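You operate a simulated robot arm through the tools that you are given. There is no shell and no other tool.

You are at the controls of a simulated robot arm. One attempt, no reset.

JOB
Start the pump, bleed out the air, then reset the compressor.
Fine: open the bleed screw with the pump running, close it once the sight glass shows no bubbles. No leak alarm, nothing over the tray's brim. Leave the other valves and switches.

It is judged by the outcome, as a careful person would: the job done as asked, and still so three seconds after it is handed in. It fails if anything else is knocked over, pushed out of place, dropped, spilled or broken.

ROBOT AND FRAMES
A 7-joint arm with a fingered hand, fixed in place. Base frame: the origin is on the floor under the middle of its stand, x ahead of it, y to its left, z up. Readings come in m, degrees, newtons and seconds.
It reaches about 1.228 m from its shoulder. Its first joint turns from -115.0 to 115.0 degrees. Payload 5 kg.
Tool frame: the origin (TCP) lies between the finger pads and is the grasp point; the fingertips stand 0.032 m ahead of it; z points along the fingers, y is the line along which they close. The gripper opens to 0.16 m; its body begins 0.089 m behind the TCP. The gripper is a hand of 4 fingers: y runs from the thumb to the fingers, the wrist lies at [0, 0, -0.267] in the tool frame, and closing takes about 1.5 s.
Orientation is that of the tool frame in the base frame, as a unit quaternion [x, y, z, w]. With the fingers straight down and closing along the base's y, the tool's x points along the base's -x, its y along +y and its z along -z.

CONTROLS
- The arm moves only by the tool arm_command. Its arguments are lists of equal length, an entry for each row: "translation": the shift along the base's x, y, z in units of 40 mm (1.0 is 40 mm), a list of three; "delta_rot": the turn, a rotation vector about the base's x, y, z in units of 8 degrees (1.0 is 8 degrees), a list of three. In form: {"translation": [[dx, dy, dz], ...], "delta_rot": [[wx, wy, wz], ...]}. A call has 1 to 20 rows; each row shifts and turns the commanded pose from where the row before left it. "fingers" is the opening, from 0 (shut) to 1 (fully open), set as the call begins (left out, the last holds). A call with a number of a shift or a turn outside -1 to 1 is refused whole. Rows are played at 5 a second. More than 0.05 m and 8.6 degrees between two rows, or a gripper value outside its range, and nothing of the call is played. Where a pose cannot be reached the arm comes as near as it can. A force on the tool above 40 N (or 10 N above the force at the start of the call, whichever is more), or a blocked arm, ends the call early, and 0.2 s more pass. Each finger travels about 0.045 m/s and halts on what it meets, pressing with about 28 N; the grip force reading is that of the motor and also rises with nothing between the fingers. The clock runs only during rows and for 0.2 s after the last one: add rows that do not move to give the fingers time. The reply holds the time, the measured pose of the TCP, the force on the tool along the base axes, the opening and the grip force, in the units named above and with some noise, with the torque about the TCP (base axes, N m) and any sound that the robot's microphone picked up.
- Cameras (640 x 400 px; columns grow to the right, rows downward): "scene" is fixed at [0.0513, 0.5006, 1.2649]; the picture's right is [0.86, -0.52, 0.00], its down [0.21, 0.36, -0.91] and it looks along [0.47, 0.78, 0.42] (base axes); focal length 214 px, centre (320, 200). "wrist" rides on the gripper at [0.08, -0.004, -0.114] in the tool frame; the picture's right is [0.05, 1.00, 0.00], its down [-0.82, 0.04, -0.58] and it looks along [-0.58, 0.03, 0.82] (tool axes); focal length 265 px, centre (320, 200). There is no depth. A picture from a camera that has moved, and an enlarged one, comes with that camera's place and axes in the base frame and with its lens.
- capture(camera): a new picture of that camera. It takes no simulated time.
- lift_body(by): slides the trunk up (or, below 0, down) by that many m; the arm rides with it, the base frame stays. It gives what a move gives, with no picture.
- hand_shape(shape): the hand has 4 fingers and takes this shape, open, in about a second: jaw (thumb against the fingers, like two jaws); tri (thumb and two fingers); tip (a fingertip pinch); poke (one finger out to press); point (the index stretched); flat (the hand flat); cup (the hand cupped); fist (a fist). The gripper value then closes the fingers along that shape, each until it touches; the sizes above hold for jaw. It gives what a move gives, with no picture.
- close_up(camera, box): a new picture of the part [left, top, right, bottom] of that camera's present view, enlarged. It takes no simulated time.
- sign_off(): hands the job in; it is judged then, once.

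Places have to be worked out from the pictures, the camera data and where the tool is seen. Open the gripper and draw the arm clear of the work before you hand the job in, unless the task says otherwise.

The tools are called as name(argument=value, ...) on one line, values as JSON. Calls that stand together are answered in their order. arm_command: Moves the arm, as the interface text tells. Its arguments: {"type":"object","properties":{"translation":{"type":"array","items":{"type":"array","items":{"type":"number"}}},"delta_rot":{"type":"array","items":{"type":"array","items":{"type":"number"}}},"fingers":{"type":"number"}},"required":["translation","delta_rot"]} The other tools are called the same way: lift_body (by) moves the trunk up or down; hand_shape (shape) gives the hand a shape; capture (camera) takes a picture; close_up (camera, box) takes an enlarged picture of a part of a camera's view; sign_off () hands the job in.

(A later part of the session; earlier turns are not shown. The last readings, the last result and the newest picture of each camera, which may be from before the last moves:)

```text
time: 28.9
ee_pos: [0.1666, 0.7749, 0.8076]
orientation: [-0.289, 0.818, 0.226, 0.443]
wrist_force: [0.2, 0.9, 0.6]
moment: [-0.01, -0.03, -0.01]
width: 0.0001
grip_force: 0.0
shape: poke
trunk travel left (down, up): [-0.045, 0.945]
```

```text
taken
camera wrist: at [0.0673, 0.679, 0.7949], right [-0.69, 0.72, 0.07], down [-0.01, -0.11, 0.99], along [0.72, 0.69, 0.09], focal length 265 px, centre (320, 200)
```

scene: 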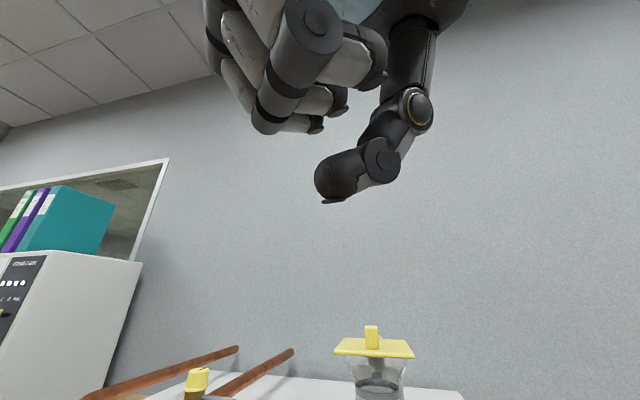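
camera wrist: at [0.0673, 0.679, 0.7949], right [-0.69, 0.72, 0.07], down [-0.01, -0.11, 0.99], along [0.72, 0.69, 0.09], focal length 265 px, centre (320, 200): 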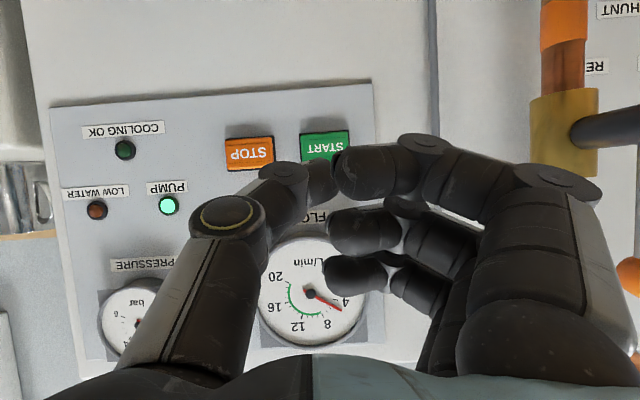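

Pump is running, with flow about 5–6 L/min (below the green band, as expected with air in the loop). Next is the bleed screw: I'll back out a bit and raise the trunk so the hand can come over the cap.

arm_command(translation=[[-0.5, -0.6, 0], [-0.5, -0.6, 0], [-0.5, -0.6, 0]], delta_rot=[[-0.707, 0.707, 0], [-0.707, 0.707, 0], [-0.707, 0.707, 0]])

lift_body(by=0.45)

capture(camera="wrist")

capture(camera="scene")

```text
time: 29.7
ee_pos: [0.1062, 0.7012, 0.8081]
orientation: [-0.316, 0.898, 0.144, 0.27]
wrist_force: [-0.4, -0.4, -0.6]
moment: [0.04, -0.01, -0.04]
width: 0.0
grip_force: 0.1
shape: poke
trunk travel left (down, up): [-0.045, 0.945]
```

```text
refused: 0.45 is not a number from -0.4 to 0.4
```

```text
taken
camera wrist: at [0.0106, 0.6105, 0.8532], right [-0.68, 0.73, 0.06], down [0.28, 0.18, 0.94], along [0.68, 0.66, -0.33], focal length 265 px, centre (320, 200)
```

wrist: 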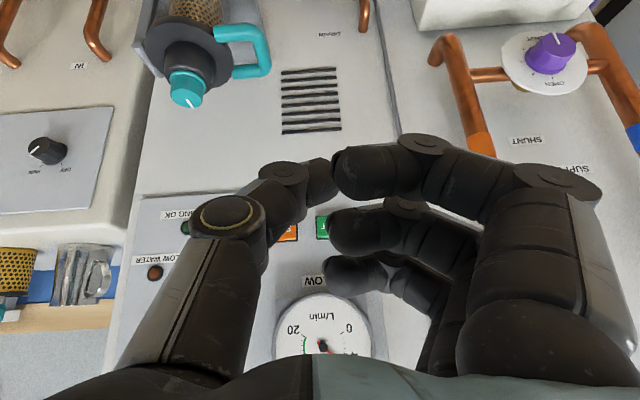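

```text
taken
```

scene: 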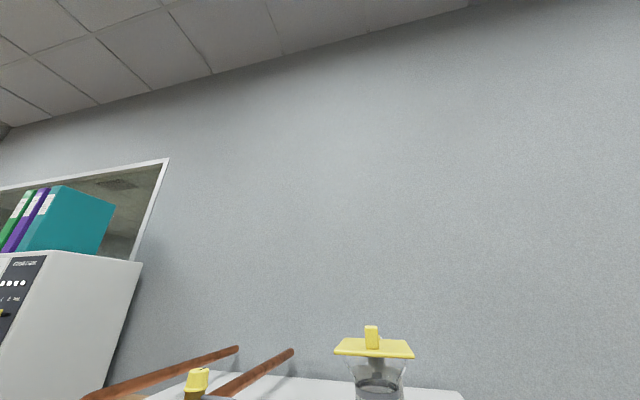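

The lift step is limited to 0.4 m, so I'll raise by 0.4 and switch to the jaw shape for gripping the cap.

lift_body(by=0.4)

hand_shape(shape="tip")

capture(camera="wrist")

capture(camera="scene")

```text
time: 33.5
ee_pos: [0.1074, 0.7024, 1.2069]
orientation: [-0.315, 0.898, 0.144, 0.271]
wrist_force: [-0.6, -0.3, 1.2]
moment: [0.0, -0.01, -0.02]
width: 0.0
grip_force: 0.0
shape: poke
trunk travel left (down, up): [-0.445, 0.545]
```

```text
time: 34.5
ee_pos: [0.1079, 0.7012, 1.2074]
orientation: [-0.315, 0.899, 0.142, 0.271]
wrist_force: [-0.1, -0.2, -0.1]
moment: [0.02, -0.01, 0.0]
width: 0.1598
grip_force: 0.0
shape: tip
trunk travel left (down, up): [-0.445, 0.545]
```

```text
taken
camera wrist: at [0.0122, 0.6108, 1.252], right [-0.68, 0.73, 0.06], down [0.28, 0.18, 0.94], along [0.68, 0.65, -0.33], focal length 265 px, centre (320, 200)
```

wrist: 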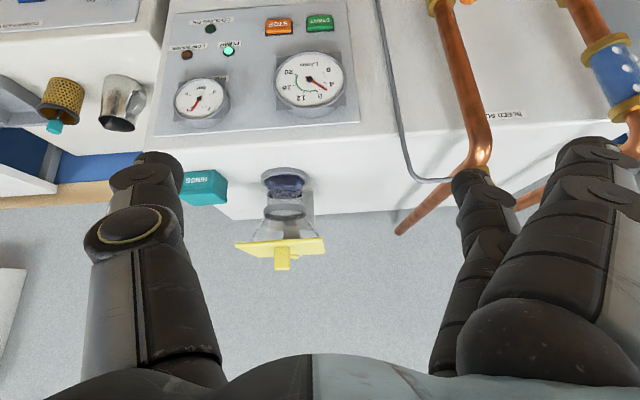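

```text
taken
```

scene: 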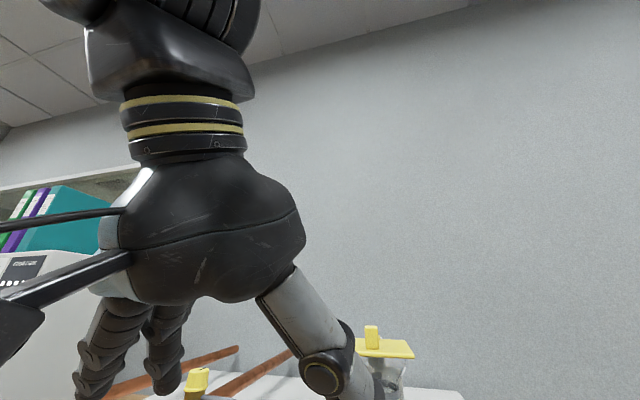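

The scene camera shows the hand well. I'll bring the fingers back to vertical, rise a little, and then test closing the tip shape in free air to see where the pinch forms.

arm_command(translation=[[0, 0, 0.7], [0, 0, 0.7], [0, 0.3, 0.7], [0, 0.5, 0.7], [0, 0.5, 0]], delta_rot=[[-0.68, 0.73, 0], [-0.68, 0.73, 0], [-0.68, 0.73, 0], [-0.68, 0.73, 0], [-0.34, 0.36, 0]], fingers=0.25)

arm_command(translation=[[0, 0, 0], [0, 0, 0], [0, 0, 0], [0, 0, 0], [0, 0, 0], [0, 0, 0]], delta_rot=[[0, 0, 0], [0, 0, 0], [0, 0, 0], [0, 0, 0], [0, 0, 0], [0, 0, 0]])

capture(camera="wrist")

capture(camera="scene")

```text
time: 35.6
ee_pos: [0.1101, 0.7546, 1.3182]
orientation: [-0.325, 0.946, 0.017, -0.011]
wrist_force: [-0.5, 0.6, 0.0]
moment: [-0.02, 0.01, -0.01]
width: 0.0542
grip_force: 0.1
shape: tip
trunk travel left (down, up): [-0.445, 0.545]
```

```text
time: 37.0
ee_pos: [0.111, 0.7516, 1.3201]
orientation: [-0.323, 0.946, 0.018, -0.012]
wrist_force: [0.7, -0.2, -0.2]
moment: [0.01, 0.0, 0.04]
width: 0.0405
grip_force: 0.1
shape: tip
trunk travel left (down, up): [-0.445, 0.545]
```

```text
taken
camera wrist: at [0.0531, 0.6976, 1.433], right [-0.65, 0.76, 0.04], down [0.64, 0.52, 0.57], along [0.41, 0.4, -0.82], focal length 265 px, centre (320, 200)
```

wrist: 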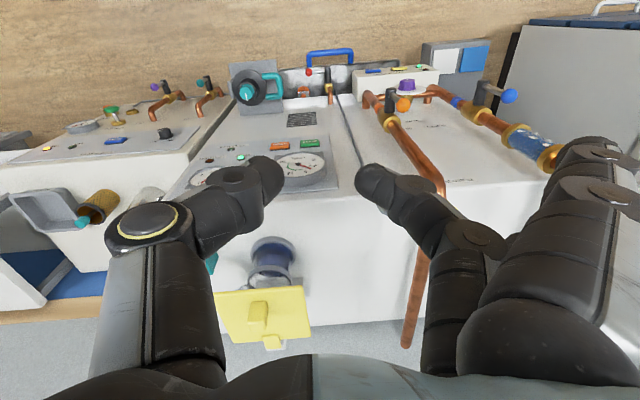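

```text
taken
```

scene: 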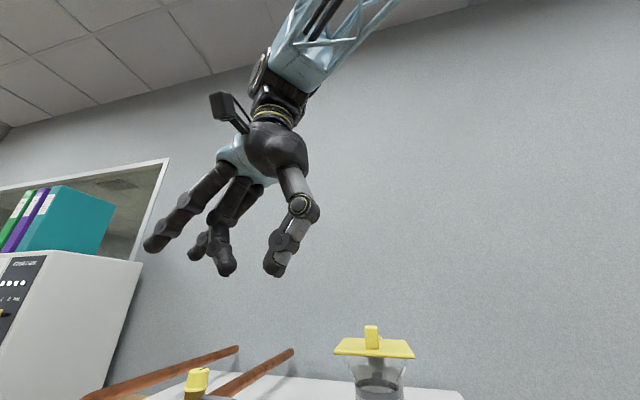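

In the tip shape, the thumb and one finger pinch symmetrically on the tool axis while the others stay out of the way. I'll move over toward the cap at a safe height, tips about 13 cm above it.

arm_command(translation=[[0, 0.9, 0], [0, 0.9, 0], [0, 0.9, 0], [0, 0.9, 0], [0, 0.9, 0], [0, 0.9, 0], [0, 0.9, 0], [0, 0, 0]], delta_rot=[[0, 0, 0], [0, 0, 0], [0, 0, 0], [0, 0, 0], [0, 0, 0], [0, 0, 0], [0, 0, 0], [0, 0, 0]], fingers=0.5)

capture(camera="wrist")

capture(camera="scene")

```text
time: 38.9
ee_pos: [0.1057, 0.8485, 1.2915]
orientation: [-0.324, 0.946, 0.018, -0.011]
wrist_force: [-0.1, 1.2, -0.7]
moment: [-0.05, -0.01, 0.01]
width: 0.0797
grip_force: 0.2
shape: tip
out of reach, approached as far as the arm can: row 3, 4, 5, 6, 7
trunk travel left (down, up): [-0.445, 0.545]
```

```text
taken
camera wrist: at [0.0481, 0.7938, 1.4044], right [-0.65, 0.76, 0.04], down [0.64, 0.52, 0.57], along [0.41, 0.4, -0.82], focal length 265 px, centre (320, 200)
```

wrist: 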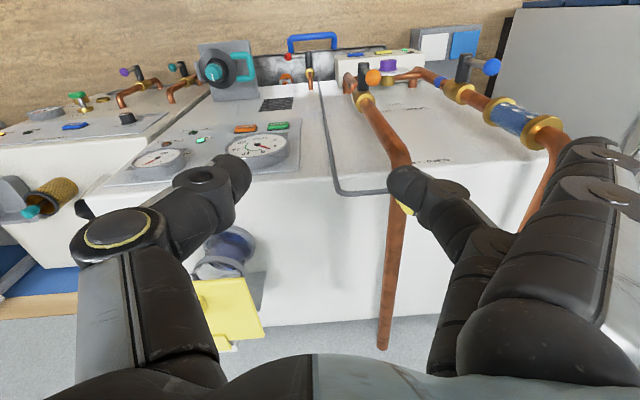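

```text
taken
```

scene: 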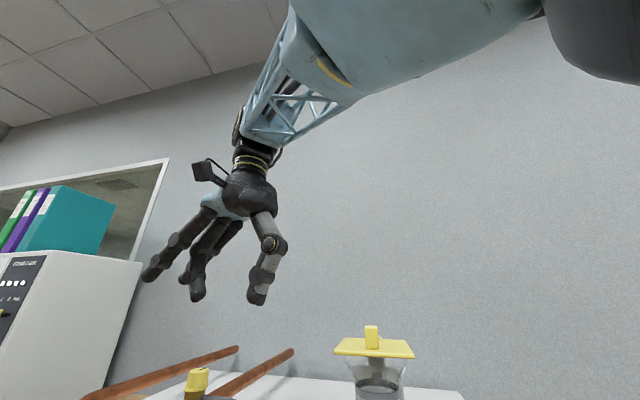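

With the fingers vertical the arm stops about 17 cm short at this trunk height. I'll raise the trunk so the wrist sits closer to shoulder height and test how far it reaches over the cap.

lift_body(by=0.25)

arm_command(translation=[[0, 0.2, -0.9], [0, 0.3, -0.9], [0, 0.9, -0.9], [0, 0.9, -0.9], [0, 0.9, -0.9], [0, 0.9, -0.9], [0, 0, 0], [0, 0, 0]], delta_rot=[[0, 0, 0], [0, 0, 0], [0, 0, 0], [0, 0, 0], [0, 0, 0], [0, 0, 0], [0, 0, 0], [0, 0, 0]])

capture(camera="scene")

```text
time: 41.4
ee_pos: [0.106, 0.849, 1.5402]
orientation: [-0.324, 0.946, 0.018, -0.01]
wrist_force: [0.3, -0.4, -0.7]
moment: [0.0, -0.01, 0.01]
width: 0.0791
grip_force: 0.0
shape: tip
trunk travel left (down, up): [-0.695, 0.295]
```

```text
refused: row 3 steps farther than a row can; nothing moved
```

```text
taken
```

scene: 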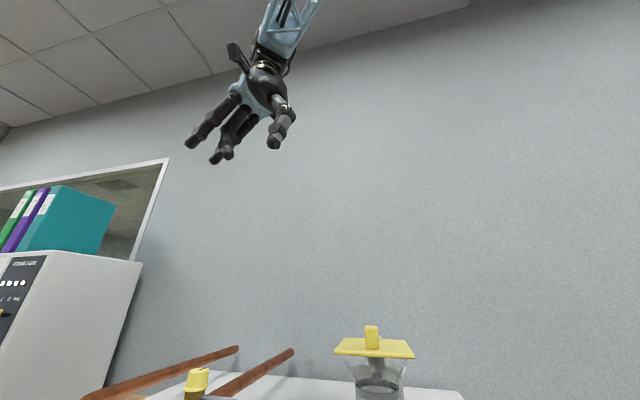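

That row was slightly too long in total, so I'll descend and extend in shorter steps.

arm_command(translation=[[0, 0.2, -0.9], [0, 0.3, -0.9], [0, 0.7, -0.9], [0, 0.7, -0.9], [0, 0.7, -0.9], [0, 0.7, -0.9], [0, 0.9, 0], [0, 0, 0]], delta_rot=[[0, 0, 0], [0, 0, 0], [0, 0, 0], [0, 0, 0], [0, 0, 0], [0, 0, 0], [0, 0, 0], [0, 0, 0]])

capture(camera="scene")

capture(camera="wrist")

```text
time: 43.2
ee_pos: [0.1172, 0.9354, 1.3271]
orientation: [-0.324, 0.946, 0.018, -0.01]
wrist_force: [0.2, 0.2, 0.3]
moment: [0.03, 0.06, -0.01]
width: 0.0792
grip_force: 0.0
shape: tip
out of reach, approached as far as the arm can: row 4, 5, 6, 7
trunk travel left (down, up): [-0.695, 0.295]
```

```text
taken
```

scene: 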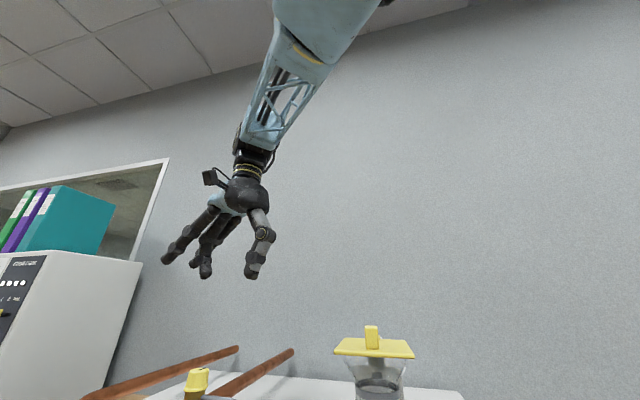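

```text
taken
camera wrist: at [0.059, 0.8792, 1.4412], right [-0.65, 0.76, 0.04], down [0.64, 0.52, 0.57], along [0.41, 0.4, -0.82], focal length 265 px, centre (320, 200)
```

wrist: 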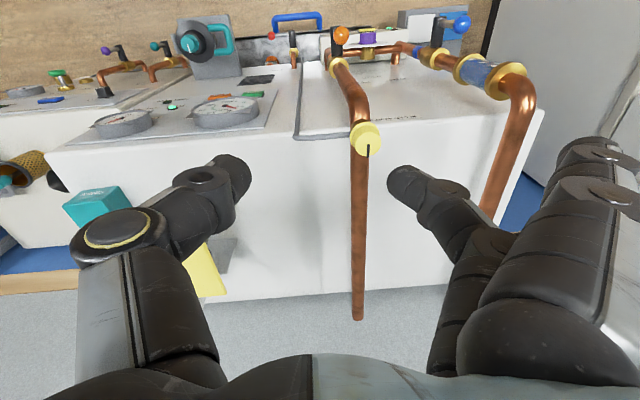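

Now the cap is clearly visible ahead: about [0.107,1.015,1.135], with its pointer line toward the wall. The arm's wrist reach is roughly 0.98 m from the shoulder, so a tilt of about 24° outward should bring the fingertips over it. I'll raise the trunk slightly, tilt, and move over the cap while staying high.

lift_body(by=0.08)

arm_command(translation=[[0, 0, -0.5], [0, 0, -0.5], [0, 0, -0.5], [0, 0.7, -0.3], [0, 0.7, -0.3], [-0.2, 0.6, 0], [0, 0, 0]], delta_rot=[[0.994, -0.106, 0], [0.994, -0.106, 0], [0.994, -0.106, 0], [0, 0, 0], [0, 0, 0], [0, 0, 0], [0, 0, 0]])

capture(camera="wrist")

capture(camera="scene")

```text
time: 44.4
ee_pos: [0.1167, 0.9357, 1.4064]
orientation: [-0.324, 0.946, 0.018, -0.011]
wrist_force: [-0.3, 0.1, -0.5]
moment: [-0.01, -0.02, 0.02]
width: 0.0794
grip_force: 0.0
shape: tip
trunk travel left (down, up): [-0.775, 0.215]
```

```text
time: 46.0
ee_pos: [0.1076, 1.0095, 1.3275]
orientation: [-0.319, 0.921, 0.208, 0.079]
wrist_force: [0.4, -0.6, 1.3]
moment: [-0.04, 0.08, 0.02]
width: 0.0797
grip_force: 0.0
shape: tip
trunk travel left (down, up): [-0.775, 0.215]
```

```text
taken
camera wrist: at [0.0459, 0.9129, 1.4062], right [-0.66, 0.68, 0.32], down [0.61, 0.23, 0.76], along [0.44, 0.7, -0.57], focal length 265 px, centre (320, 200)
```

wrist: 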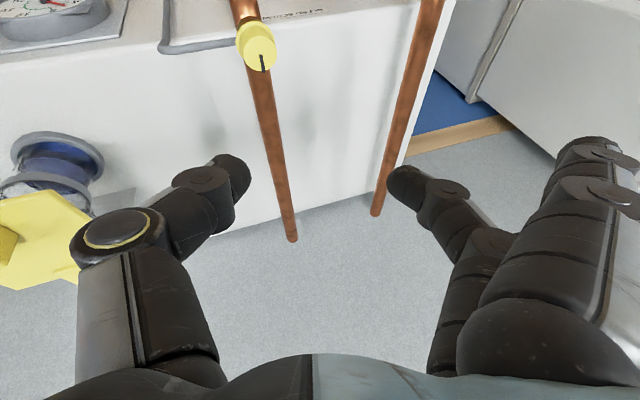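

```text
taken
```

scene: 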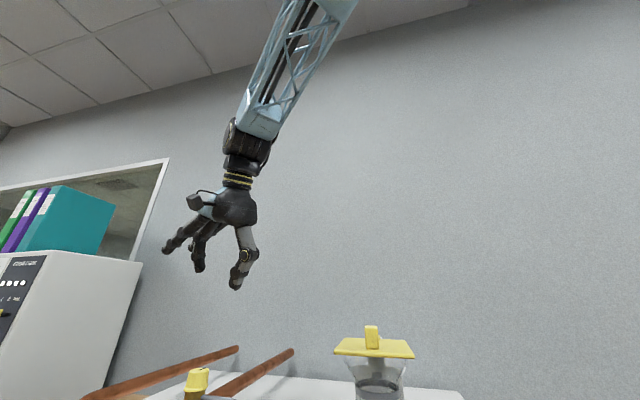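

The fingers are above and slightly beyond the cap, but the pinch line is tilted. I'll roll the hand about its own axis by about 50° so the pinch line is level, which also tests how far the wrist can turn counter-clockwise.

arm_command(translation=[[0, 0, 0], [0, 0, 0], [0, 0, 0], [0, 0, 0], [0, 0, 0], [0, 0, 0], [0, 0, 0]], delta_rot=[[-0.013, -0.434, 0.9], [-0.013, -0.434, 0.9], [-0.013, -0.434, 0.9], [-0.013, -0.434, 0.9], [-0.013, -0.434, 0.9], [-0.013, -0.434, 0.9], [0, 0, 0]])

capture(camera="wrist")

```text
time: 47.6
ee_pos: [0.1068, 1.0134, 1.3225]
orientation: [-0.667, 0.712, 0.156, 0.155]
wrist_force: [0.7, 0.2, -0.5]
moment: [0.0, -0.02, 0.02]
width: 0.0797
grip_force: 0.1
shape: tip
trunk travel left (down, up): [-0.775, 0.215]
```

```text
taken
camera wrist: at [0.1052, 0.8926, 1.3907], right [-1.0, 0.02, -0.01], down [0.0, 0.49, 0.87], along [0.02, 0.87, -0.49], focal length 265 px, centre (320, 200)
```

wrist: 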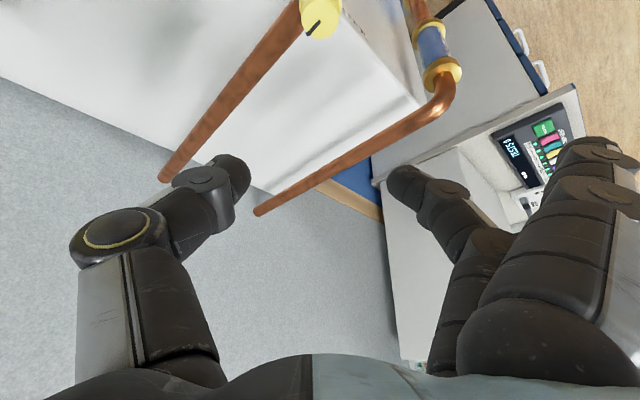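

The wrist rolls fine to here. I'll test how much further counter-clockwise it can swing about the vertical, still in free air.

arm_command(translation=[[0, 0, 0], [0, 0, 0], [0, 0, 0], [0, 0, 0], [0, 0, 0], [0, 0, 0], [0, 0, 0], [0, 0, 0]], delta_rot=[[0, 0, 1], [0, 0, 1], [0, 0, 1], [0, 0, 1], [0, 0, 1], [0, 0, 1], [0, 0, 1], [0, 0, 0]])

capture(camera="scene")

```text
time: 49.4
ee_pos: [0.1075, 1.0074, 1.3235]
orientation: [0.923, -0.315, -0.211, -0.064]
wrist_force: [0.1, -0.5, -0.3]
moment: [0.03, -0.02, -0.01]
width: 0.0795
grip_force: 0.0
shape: tip
out of reach, approached as far as the arm can: row 7
trunk travel left (down, up): [-0.775, 0.215]
```

```text
taken
```

scene: 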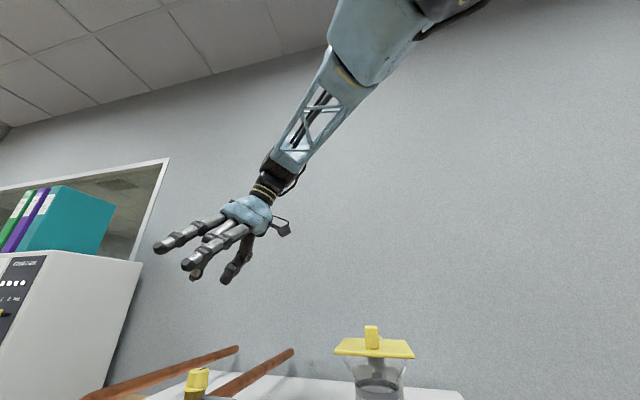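

It swings another 56° counter-clockwise before reach runs out (tilt azimuth about 144°). That gives roughly 100° per grasp. I'll swing back clockwise to the start orientation for the grip and look.

arm_command(translation=[[0, 0, 0], [0, 0, 0], [0, 0, 0], [0, 0, 0], [0, 0, 0], [0, 0, 0], [0, 0, 0], [0, 0, 0], [0, 0, 0], [0, 0, 0], [0, 0, 0], [0, 0, 0], [0, 0, 0], [0, 0, 0]], delta_rot=[[0, 0, -1], [0, 0, -1], [0, 0, -1], [0, 0, -1], [0, 0, -1], [0, 0, -1], [0, 0, -1], [0, 0, -1], [0, 0, -1], [0, 0, -1], [0, 0, -1], [0, 0, -1], [0, 0, -1], [0, 0, 0]])

capture(camera="wrist")

capture(camera="scene")

```text
time: 52.4
ee_pos: [0.1083, 1.0078, 1.3214]
orientation: [-0.317, 0.922, 0.079, 0.206]
wrist_force: [0.1, -0.7, -0.4]
moment: [0.02, 0.01, 0.0]
width: 0.0795
grip_force: 0.1
shape: tip
trunk travel left (down, up): [-0.775, 0.215]
```

```text
taken
camera wrist: at [0.015, 0.9297, 1.3892], right [-0.65, 0.76, -0.01], down [0.36, 0.32, 0.87], along [0.66, 0.57, -0.49], focal length 265 px, centre (320, 200)
```

wrist: 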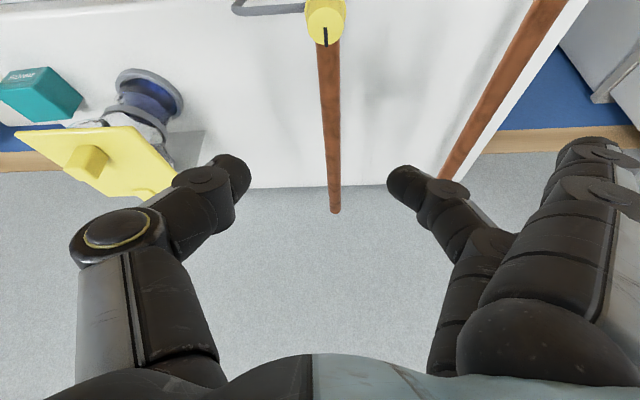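

```text
taken
```

scene: 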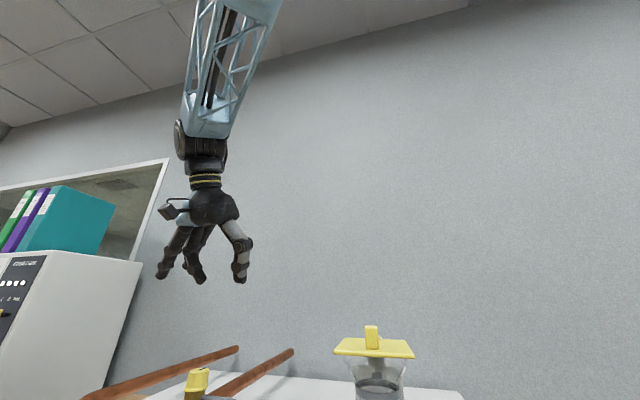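

Cap re-measured at [0.108,1.015]; the hand is tilted 25° with a level pinch line, open 8 cm. I'll descend most of the way and look before the last bit.

arm_command(translation=[[-0.05, 0.04, -0.8], [-0.05, 0.04, -0.8], [-0.05, 0, -0.8], [0, 0, -0.8], [0, 0, 0]], delta_rot=[[0, 0, 0], [0, 0, 0], [0, 0, 0], [0, 0, 0], [0, 0, 0]])

capture(camera="wrist")

close_up(camera="scene", box=[120, 300, 280, 400])

```text
time: 53.6
ee_pos: [0.0998, 1.0124, 1.1929]
orientation: [-0.318, 0.922, 0.079, 0.206]
wrist_force: [-0.3, -0.8, 1.1]
moment: [-0.01, 0.01, 0.04]
width: 0.0794
grip_force: 0.0
shape: tip
trunk travel left (down, up): [-0.775, 0.215]
```

```text
taken
camera wrist: at [0.0078, 0.9338, 1.2611], right [-0.66, 0.75, -0.01], down [0.36, 0.33, 0.87], along [0.66, 0.57, -0.49], focal length 265 px, centre (320, 200)
```

wrist: 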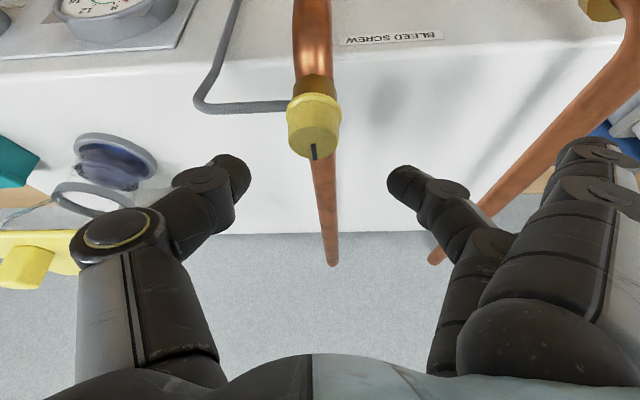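

```text
4.00 times, centred on (200, 350) of scene
camera zoom: at [0.0513, 0.5006, 1.2649], right [0.86, -0.52, 0.0], down [0.21, 0.36, -0.91], along [0.47, 0.78, 0.42], focal length 858 px, centre (800, -400)
```

zoom: 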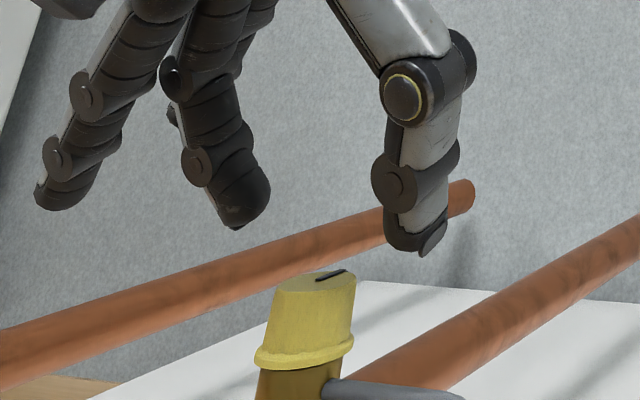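

Cap centre comes out at [0.107,1.0125,1.136], spanning z of about 1.119–1.153, centred between thumb and finger. I'll descend the last 4 cm and check before closing.

arm_command(translation=[[0.01, -0.06, -0.48], [0.01, -0.06, -0.48], [0, 0, 0]], delta_rot=[[0, 0, 0], [0, 0, 0], [0, 0, 0]])

capture(camera="wrist")

close_up(camera="scene", box=[120, 300, 280, 400])

```text
time: 54.4
ee_pos: [0.102, 1.0072, 1.154]
orientation: [-0.318, 0.922, 0.079, 0.206]
wrist_force: [0.6, -0.5, 1.1]
moment: [0.01, 0.03, 0.04]
width: 0.0798
grip_force: 0.0
shape: tip
trunk travel left (down, up): [-0.775, 0.215]
```

```text
taken
camera wrist: at [0.0092, 0.9275, 1.2223], right [-0.66, 0.75, -0.01], down [0.36, 0.33, 0.87], along [0.66, 0.57, -0.49], focal length 265 px, centre (320, 200)
```

wrist: 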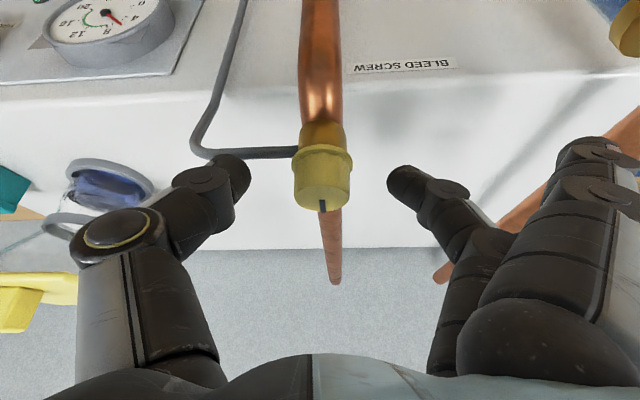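

```text
4.00 times, centred on (200, 350) of scene
camera zoom: at [0.0513, 0.5006, 1.2649], right [0.86, -0.52, 0.0], down [0.21, 0.36, -0.91], along [0.47, 0.78, 0.42], focal length 858 px, centre (800, -400)
```

zoom: 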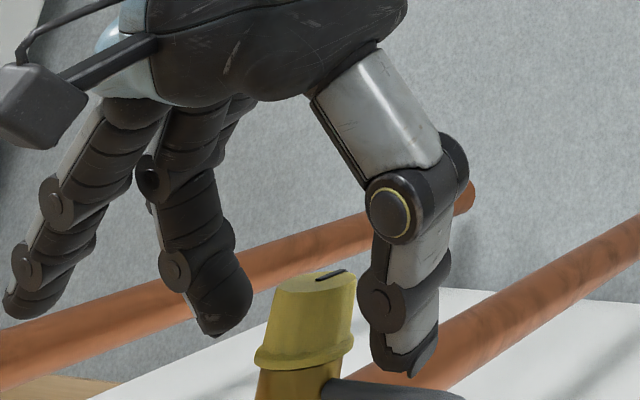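

The thumb would close just above the bleed hose, so I'll raise 5 mm for margin and then close on the cap.

arm_command(translation=[[0, 0, 0.12], [0, 0, 0]], delta_rot=[[0, 0, 0], [0, 0, 0]])

arm_command(translation=[[0, 0, 0], [0, 0, 0], [0, 0, 0], [0, 0, 0], [0, 0, 0], [0, 0, 0], [0, 0, 0]], delta_rot=[[0, 0, 0], [0, 0, 0], [0, 0, 0], [0, 0, 0], [0, 0, 0], [0, 0, 0], [0, 0, 0]], fingers=0)

capture(camera="wrist")

close_up(camera="scene", box=[120, 300, 280, 400])

```text
time: 55.0
ee_pos: [0.1018, 1.0073, 1.1589]
orientation: [-0.319, 0.922, 0.079, 0.206]
wrist_force: [-0.2, 0.6, 0.0]
moment: [0.04, -0.02, -0.03]
width: 0.0798
grip_force: 0.0
shape: tip
trunk travel left (down, up): [-0.775, 0.215]
```

```text
time: 56.6
ee_pos: [0.102, 1.0071, 1.1582]
orientation: [-0.318, 0.922, 0.079, 0.206]
wrist_force: [-0.2, 0.2, -2.0]
moment: [-0.01, 0.01, -0.02]
width: 0.0254
grip_force: 28.1
shape: tip
trunk travel left (down, up): [-0.775, 0.215]
```

```text
taken
camera wrist: at [0.0094, 0.9281, 1.2268], right [-0.66, 0.75, -0.01], down [0.36, 0.33, 0.87], along [0.66, 0.57, -0.49], focal length 265 px, centre (320, 200)
```

wrist: 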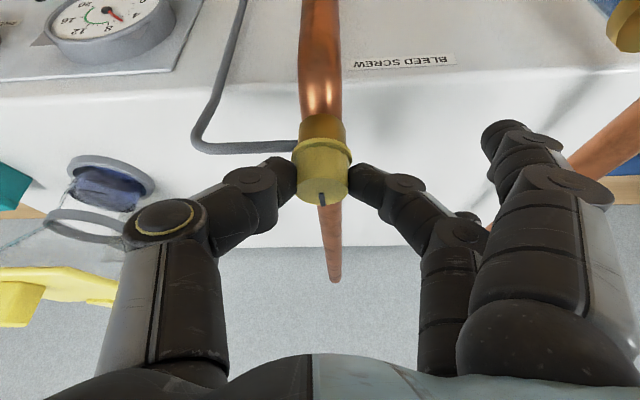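

```text
4.00 times, centred on (200, 350) of scene
camera zoom: at [0.0513, 0.5006, 1.2649], right [0.86, -0.52, 0.0], down [0.21, 0.36, -0.91], along [0.47, 0.78, 0.42], focal length 858 px, centre (800, -400)
```

zoom: 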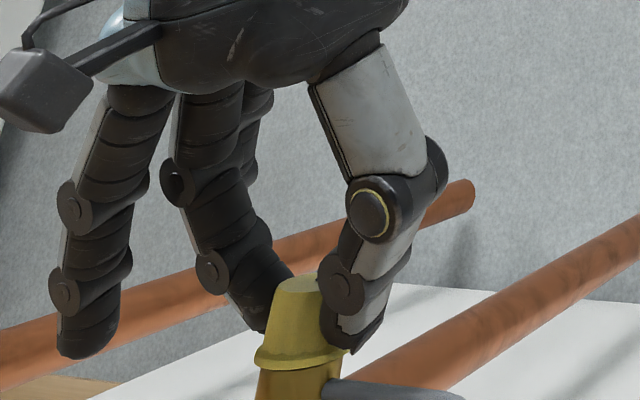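

Firm grip: 28 N, fingers halted on the cap. I'll turn counter-clockwise 24° about the cap's axis and check whether the cap turns with the hand.

arm_command(translation=[[0.0187, -0.0193, 0], [0.0212, -0.0166, 0], [0.0233, -0.0135, 0], [0, 0, 0]], delta_rot=[[0, 0, 1], [0, 0, 1], [0, 0, 1], [0, 0, 0]])

capture(camera="wrist")

close_up(camera="scene", box=[120, 300, 280, 400])

```text
time: 57.6
ee_pos: [0.1056, 1.0038, 1.1589]
orientation: [-0.503, 0.835, 0.119, 0.186]
wrist_force: [1.1, -7.2, -1.1]
moment: [-0.17, -0.04, -0.04]
width: 0.0258
grip_force: 28.0
shape: tip
trunk travel left (down, up): [-0.775, 0.215]
```

```text
taken
camera wrist: at [0.0532, 0.8953, 1.2269], right [-0.91, 0.42, -0.01], down [0.2, 0.45, 0.87], along [0.37, 0.79, -0.49], focal length 265 px, centre (320, 200)
```

wrist: 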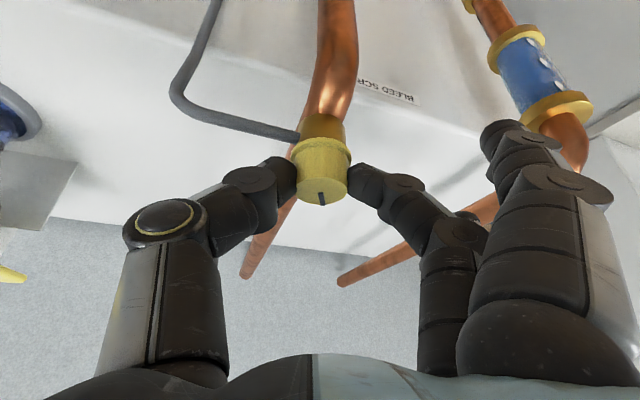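

```text
4.00 times, centred on (200, 350) of scene
camera zoom: at [0.0513, 0.5006, 1.2649], right [0.86, -0.52, 0.0], down [0.21, 0.36, -0.91], along [0.47, 0.78, 0.42], focal length 858 px, centre (800, -400)
```

zoom: 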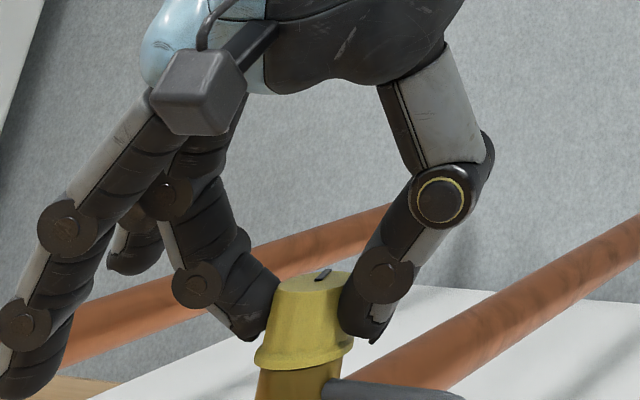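

The pointer line turned with the hand, so the cap is turning, and the sight glass is in view at upper right. I'll continue 32° more and check.

arm_command(translation=[[0.0248, 0.0, 0], [0.026, 0.02, 0], [0.0268, 0.02, 0], [0.027, 0.01, 0], [0, 0, 0]], delta_rot=[[0, 0, 1], [0, 0, 1], [0, 0, 1], [0, 0, 1], [0, 0, 0]])

capture(camera="wrist")

close_up(camera="wrist", box=[400, 0, 640, 150])

```text
time: 58.8
ee_pos: [0.1105, 1.0051, 1.1595]
orientation: [0.714, -0.664, -0.166, -0.145]
wrist_force: [6.7, -19.2, -7.4]
moment: [-0.41, -0.18, -0.01]
width: 0.0252
grip_force: 28.1
shape: tip
trunk travel left (down, up): [-0.775, 0.215]
```

```text
taken
camera wrist: at [0.1243, 0.8846, 1.2273], right [-0.99, -0.12, -0.01], down [-0.07, 0.48, 0.87], along [-0.1, 0.87, -0.49], focal length 265 px, centre (320, 200)
```

wrist: 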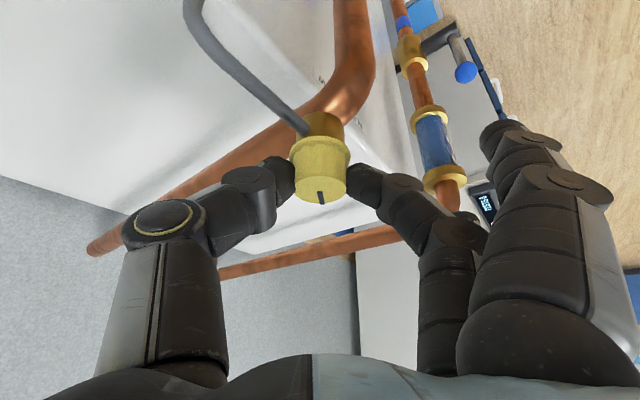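

```text
2.67 times, centred on (520, 75) of wrist
camera zoom: at [0.1243, 0.8846, 1.2273], right [-0.99, -0.12, -0.01], down [-0.07, 0.48, 0.87], along [-0.1, 0.87, -0.49], focal length 708 px, centre (-213, 533)
```

zoom: 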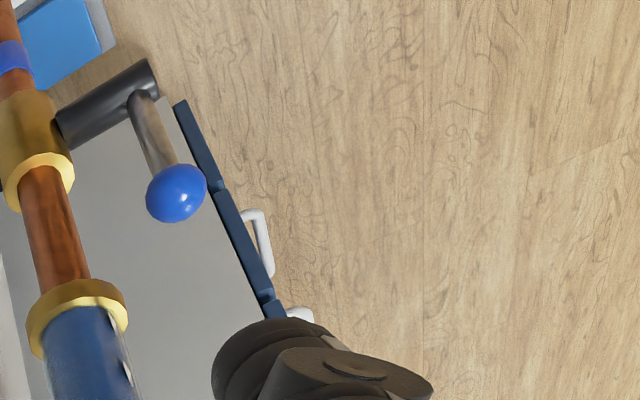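

The cap has turned about 56°, with some side load building from my centring. I'll ease the hand back about 3 mm in y and check the sight glass.

arm_command(translation=[[0.02, -0.08, 0], [0, 0, 0]], delta_rot=[[0, 0, 0], [0, 0, 0]])

close_up(camera="wrist", box=[360, 80, 520, 180])

close_up(camera="wrist", box=[260, 110, 388, 210])

```text
time: 59.4
ee_pos: [0.1105, 1.0046, 1.1593]
orientation: [0.714, -0.664, -0.166, -0.144]
wrist_force: [6.2, -4.3, -5.9]
moment: [-0.1, -0.19, -0.05]
width: 0.025
grip_force: 27.9
shape: tip
trunk travel left (down, up): [-0.775, 0.215]
```

```text
4.00 times, centred on (440, 130) of wrist
camera zoom: at [0.1241, 0.8838, 1.2271], right [-0.99, -0.12, -0.01], down [-0.07, 0.48, 0.87], along [-0.1, 0.87, -0.49], focal length 1062 px, centre (-160, 480)
```

zoom: 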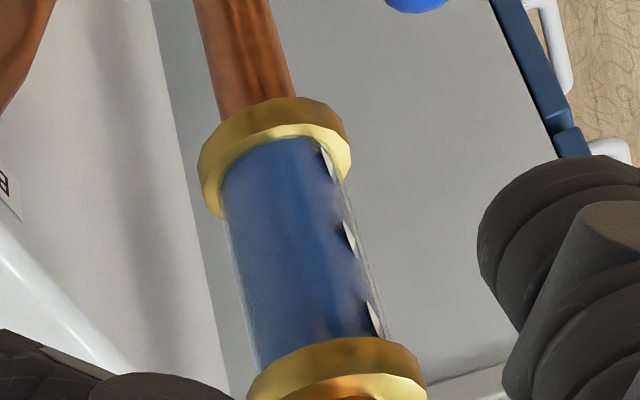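

```text
4.00 times, centred on (324, 160) of wrist
camera zoom: at [0.1241, 0.8838, 1.2271], right [-0.99, -0.12, -0.01], down [-0.07, 0.48, 0.87], along [-0.1, 0.87, -0.49], focal length 1062 px, centre (304, 360)
```

zoom: 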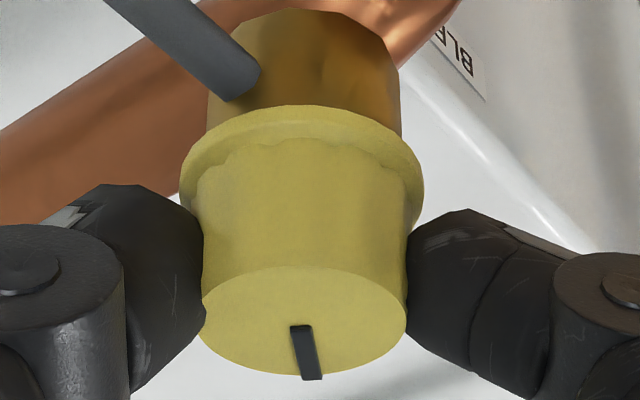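

The bubbles show along the right edge of the sight glass, still present. I'll hold for one second here to see whether they change before turning further.

arm_command(translation=[[0, 0, 0], [0, 0, 0], [0, 0, 0], [0, 0, 0], [0, 0, 0]], delta_rot=[[0, 0, 0], [0, 0, 0], [0, 0, 0], [0, 0, 0], [0, 0, 0]])

close_up(camera="wrist", box=[360, 80, 520, 180])

```text
time: 60.6
ee_pos: [0.1106, 1.0043, 1.1587]
orientation: [0.714, -0.664, -0.166, -0.145]
wrist_force: [6.4, 1.2, -1.2]
moment: [0.02, -0.17, -0.07]
width: 0.025
grip_force: 28.1
shape: tip
trunk travel left (down, up): [-0.775, 0.215]
```

```text
4.00 times, centred on (440, 130) of wrist
camera zoom: at [0.1241, 0.8837, 1.2271], right [-0.99, -0.12, -0.01], down [-0.07, 0.48, 0.87], along [-0.1, 0.87, -0.49], focal length 1062 px, centre (-160, 480)
```

zoom: 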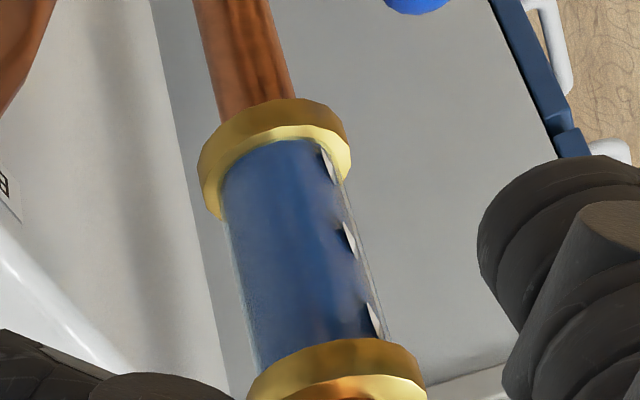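

No change yet at 56°, so the screw needs more turning. I'll go another 24° and watch for a sound or a change in the glass.

arm_command(translation=[[0.027, 0.005, 0], [0.026, 0.008, 0], [0.025, 0.01, 0], [0, 0, 0]], delta_rot=[[0, 0, 1], [0, 0, 1], [0, 0, 1], [0, 0, 0]])

capture(camera="wrist")

close_up(camera="wrist", box=[300, 100, 460, 200])

```text
time: 61.6
ee_pos: [0.1142, 1.0057, 1.1591]
orientation: [0.837, -0.501, -0.193, -0.107]
wrist_force: [6.5, 5.2, 2.3]
moment: [0.13, -0.19, -0.08]
width: 0.0249
grip_force: 28.3
shape: tip
trunk travel left (down, up): [-0.775, 0.215]
```

```text
taken
camera wrist: at [0.176, 0.9009, 1.2269], right [-0.86, -0.52, -0.01], down [-0.26, 0.41, 0.87], along [-0.45, 0.75, -0.49], focal length 265 px, centre (320, 200)
```

wrist: 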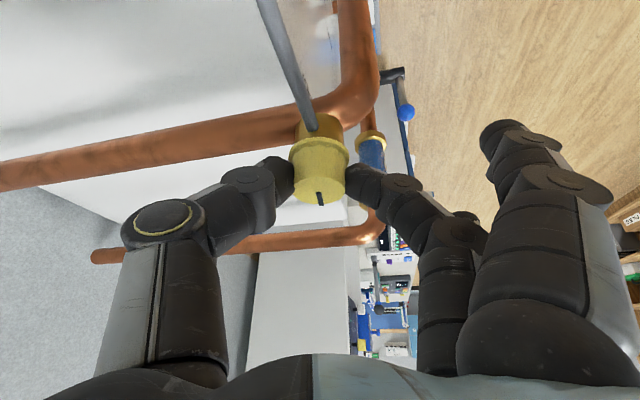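

```text
4.00 times, centred on (380, 150) of wrist
camera zoom: at [0.176, 0.9009, 1.2269], right [-0.86, -0.52, -0.01], down [-0.26, 0.41, 0.87], along [-0.45, 0.75, -0.49], focal length 1062 px, centre (80, 400)
```

zoom: 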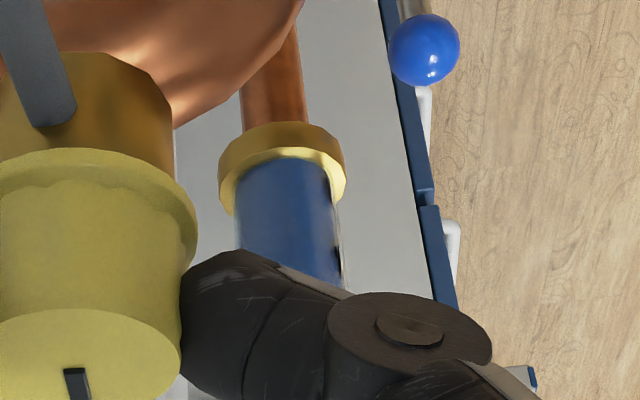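

At 80° the finger hides the bubble side of the glass. I'll turn to about 96°, near the end of this swing, and then release and look at the glass and gauges from the front.

arm_command(translation=[[0.022, 0.0, 0], [0.02, 0.0, 0], [0, 0, 0]], delta_rot=[[0, 0, 1], [0, 0, 1], [0, 0, 0]])

capture(camera="wrist")

close_up(camera="scene", box=[120, 300, 280, 400])

```text
time: 62.4
ee_pos: [0.1157, 1.0059, 1.1592]
orientation: [0.898, -0.38, -0.206, -0.079]
wrist_force: [7.7, 7.8, -0.5]
moment: [0.27, -0.21, -0.09]
width: 0.0247
grip_force: 28.1
shape: tip
trunk travel left (down, up): [-0.775, 0.215]
```

```text
taken
camera wrist: at [0.2042, 0.9232, 1.2272], right [-0.68, -0.73, -0.01], down [-0.36, 0.33, 0.87], along [-0.64, 0.6, -0.49], focal length 265 px, centre (320, 200)
```

wrist: 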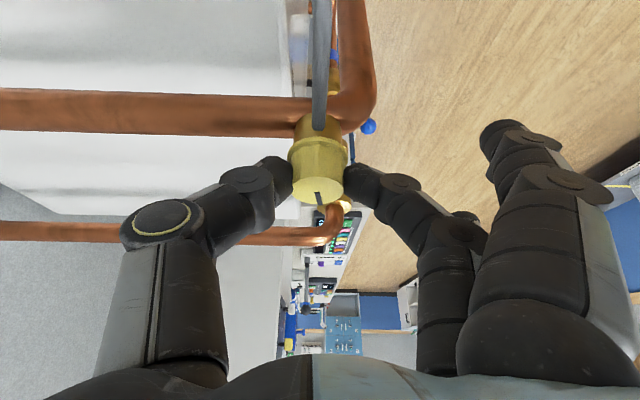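

```text
4.00 times, centred on (200, 350) of scene
camera zoom: at [0.0513, 0.5006, 1.2649], right [0.86, -0.52, 0.0], down [0.21, 0.36, -0.91], along [0.47, 0.78, 0.42], focal length 858 px, centre (800, -400)
```

zoom: 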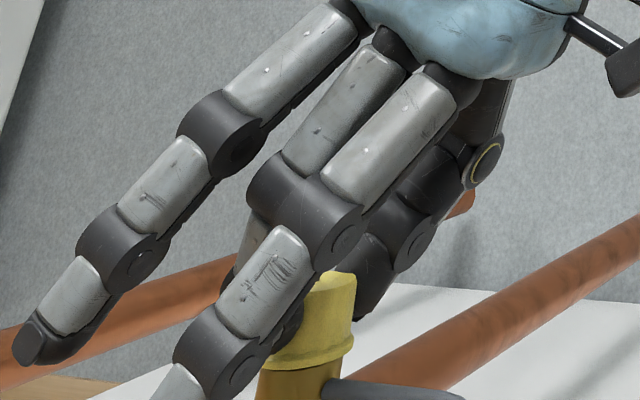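

Cap turned about 96° with the hand still aligned. I'll open, lift clear, and swing back to view the sight glass and flow gauge.

arm_command(translation=[[0, 0, 0], [0, 0, 0], [0, 0, 0], [0, 0, 0.6], [0, 0, 0.7], [0, 0, 0.5], [0, 0, 0], [0, 0, 0], [0, 0, 0], [0, 0, 0], [0, 0, 0], [0, 0, 0], [0, 0, 0], [0, 0, 0], [0, 0, 0]], delta_rot=[[0, 0, 0], [0, 0, 0], [0, 0, 0], [0, 0, 0], [0, 0, 0], [0, 0, 0], [0, 0, -1], [0, 0, -1], [0, 0, -1], [0, 0, -1], [0, 0, -1], [0, 0, -1], [0, 0, -1], [0, 0, -1], [0, 0, -1]], fingers=0.5)

capture(camera="wrist")

close_up(camera="wrist", box=[420, 0, 640, 138])

close_up(camera="scene", box=[120, 300, 280, 400])

```text
time: 65.6
ee_pos: [0.1142, 1.0059, 1.2312]
orientation: [-0.503, 0.836, 0.121, 0.186]
wrist_force: [-0.4, 0.1, -0.7]
moment: [-0.02, -0.04, -0.02]
width: 0.0793
grip_force: 0.0
shape: tip
trunk travel left (down, up): [-0.775, 0.215]
```

```text
taken
camera wrist: at [0.0611, 0.896, 1.2988], right [-0.91, 0.42, -0.01], down [0.2, 0.45, 0.87], along [0.37, 0.79, -0.49], focal length 265 px, centre (320, 200)
```

wrist: 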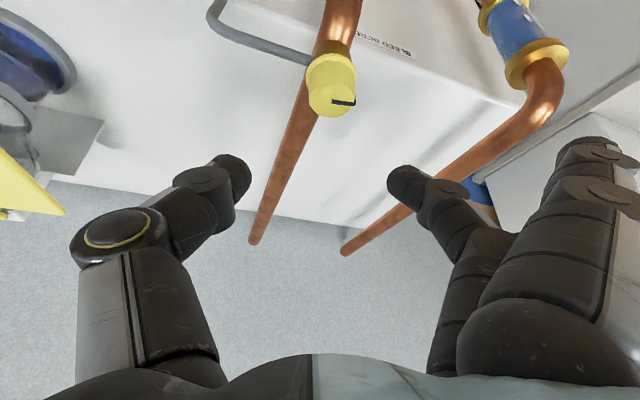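

```text
2.90 times, centred on (530, 69) of wrist
camera zoom: at [0.0611, 0.896, 1.2988], right [-0.91, 0.42, -0.01], down [0.2, 0.45, 0.87], along [0.37, 0.79, -0.49], focal length 769 px, centre (-289, 580)
```

zoom: 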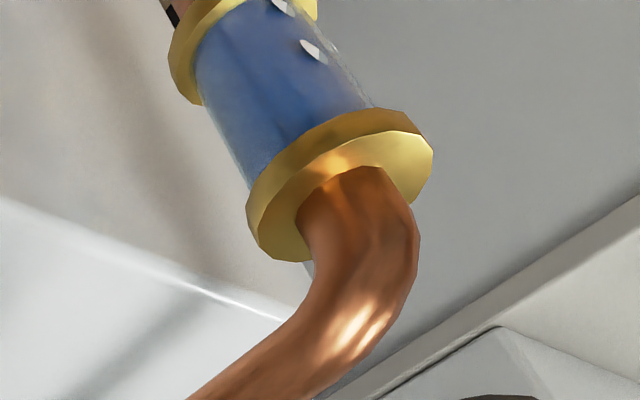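

```text
4.00 times, centred on (200, 350) of scene
camera zoom: at [0.0513, 0.5006, 1.2649], right [0.86, -0.52, 0.0], down [0.21, 0.36, -0.91], along [0.47, 0.78, 0.42], focal length 858 px, centre (800, -400)
```

zoom: 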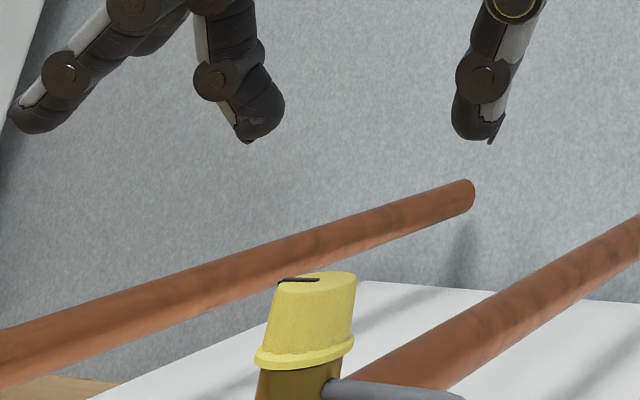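

The pointer moved about 90°, so the screw is part-way open, and fewer bubbles seem visible in the glass. I'll wait a second and compare from the same view.

arm_command(translation=[[0, 0, 0], [0, 0, 0], [0, 0, 0], [0, 0, 0]], delta_rot=[[0, 0, 0], [0, 0, 0], [0, 0, 0], [0, 0, 0]])

close_up(camera="wrist", box=[420, 0, 640, 138])

```text
time: 66.6
ee_pos: [0.1156, 1.0046, 1.2318]
orientation: [-0.503, 0.836, 0.12, 0.185]
wrist_force: [-0.7, -0.2, -0.2]
moment: [-0.01, 0.02, 0.01]
width: 0.0789
grip_force: 0.0
shape: tip
trunk travel left (down, up): [-0.775, 0.215]
```

```text
2.90 times, centred on (530, 69) of wrist
camera zoom: at [0.0622, 0.8955, 1.2992], right [-0.91, 0.42, -0.01], down [0.2, 0.45, 0.87], along [0.37, 0.79, -0.49], focal length 769 px, centre (-289, 580)
```

zoom: 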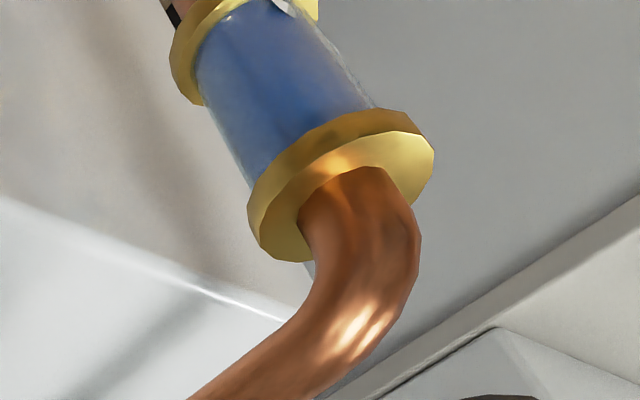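

Bubbles are clearing quickly; only one is left near the far end. I'll bring the hand back around the cap now, ready to close it.

arm_command(translation=[[0, 0, 0], [0, 0, 0], [0, 0, 0], [0, 0, 0], [0, 0, 0], [0, 0, -0.2], [0, 0.01, -0.5], [0, 0.01, -0.55], [0, 0.01, -0.55]], delta_rot=[[0, 0, 1], [0, 0, 1], [0, 0, 1], [0, 0, 1], [0, 0, 1], [0, 0, 1], [0, 0, 1], [0, 0, 1], [0, 0, 1]])

capture(camera="wrist")

close_up(camera="wrist", box=[280, 60, 440, 160])

```text
time: 68.6
ee_pos: [0.1138, 1.0092, 1.1595]
orientation: [0.899, -0.379, -0.206, -0.079]
wrist_force: [0.0, 0.5, 0.3]
moment: [-0.04, 0.04, 0.01]
width: 0.0794
grip_force: 0.1
shape: tip
trunk travel left (down, up): [-0.775, 0.215]
```

```text
taken
camera wrist: at [0.2021, 0.9271, 1.2278], right [-0.68, -0.73, -0.01], down [-0.36, 0.33, 0.87], along [-0.64, 0.6, -0.49], focal length 265 px, centre (320, 200)
```

wrist: 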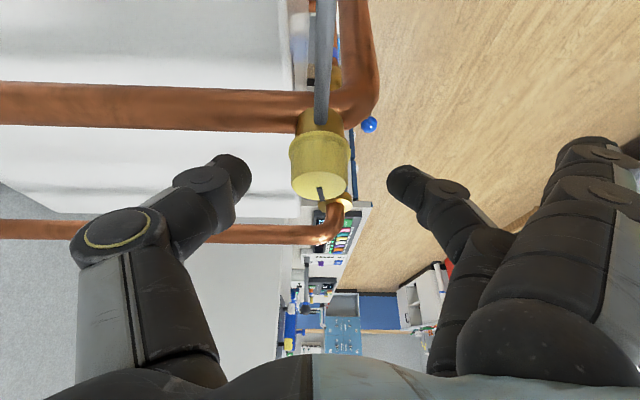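

```text
4.00 times, centred on (360, 110) of wrist
camera zoom: at [0.2021, 0.9271, 1.2278], right [-0.68, -0.73, -0.01], down [-0.36, 0.33, 0.87], along [-0.64, 0.6, -0.49], focal length 1062 px, centre (160, 560)
```

zoom: 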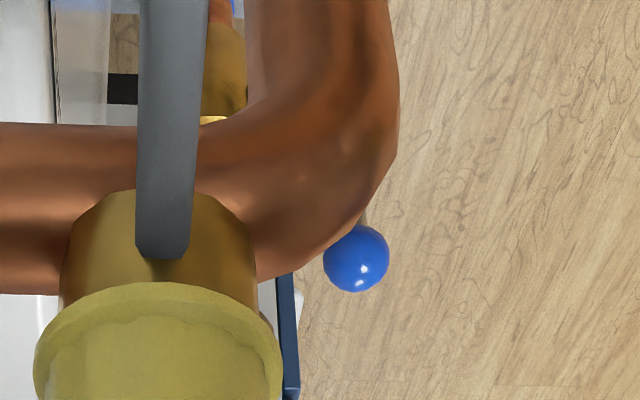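

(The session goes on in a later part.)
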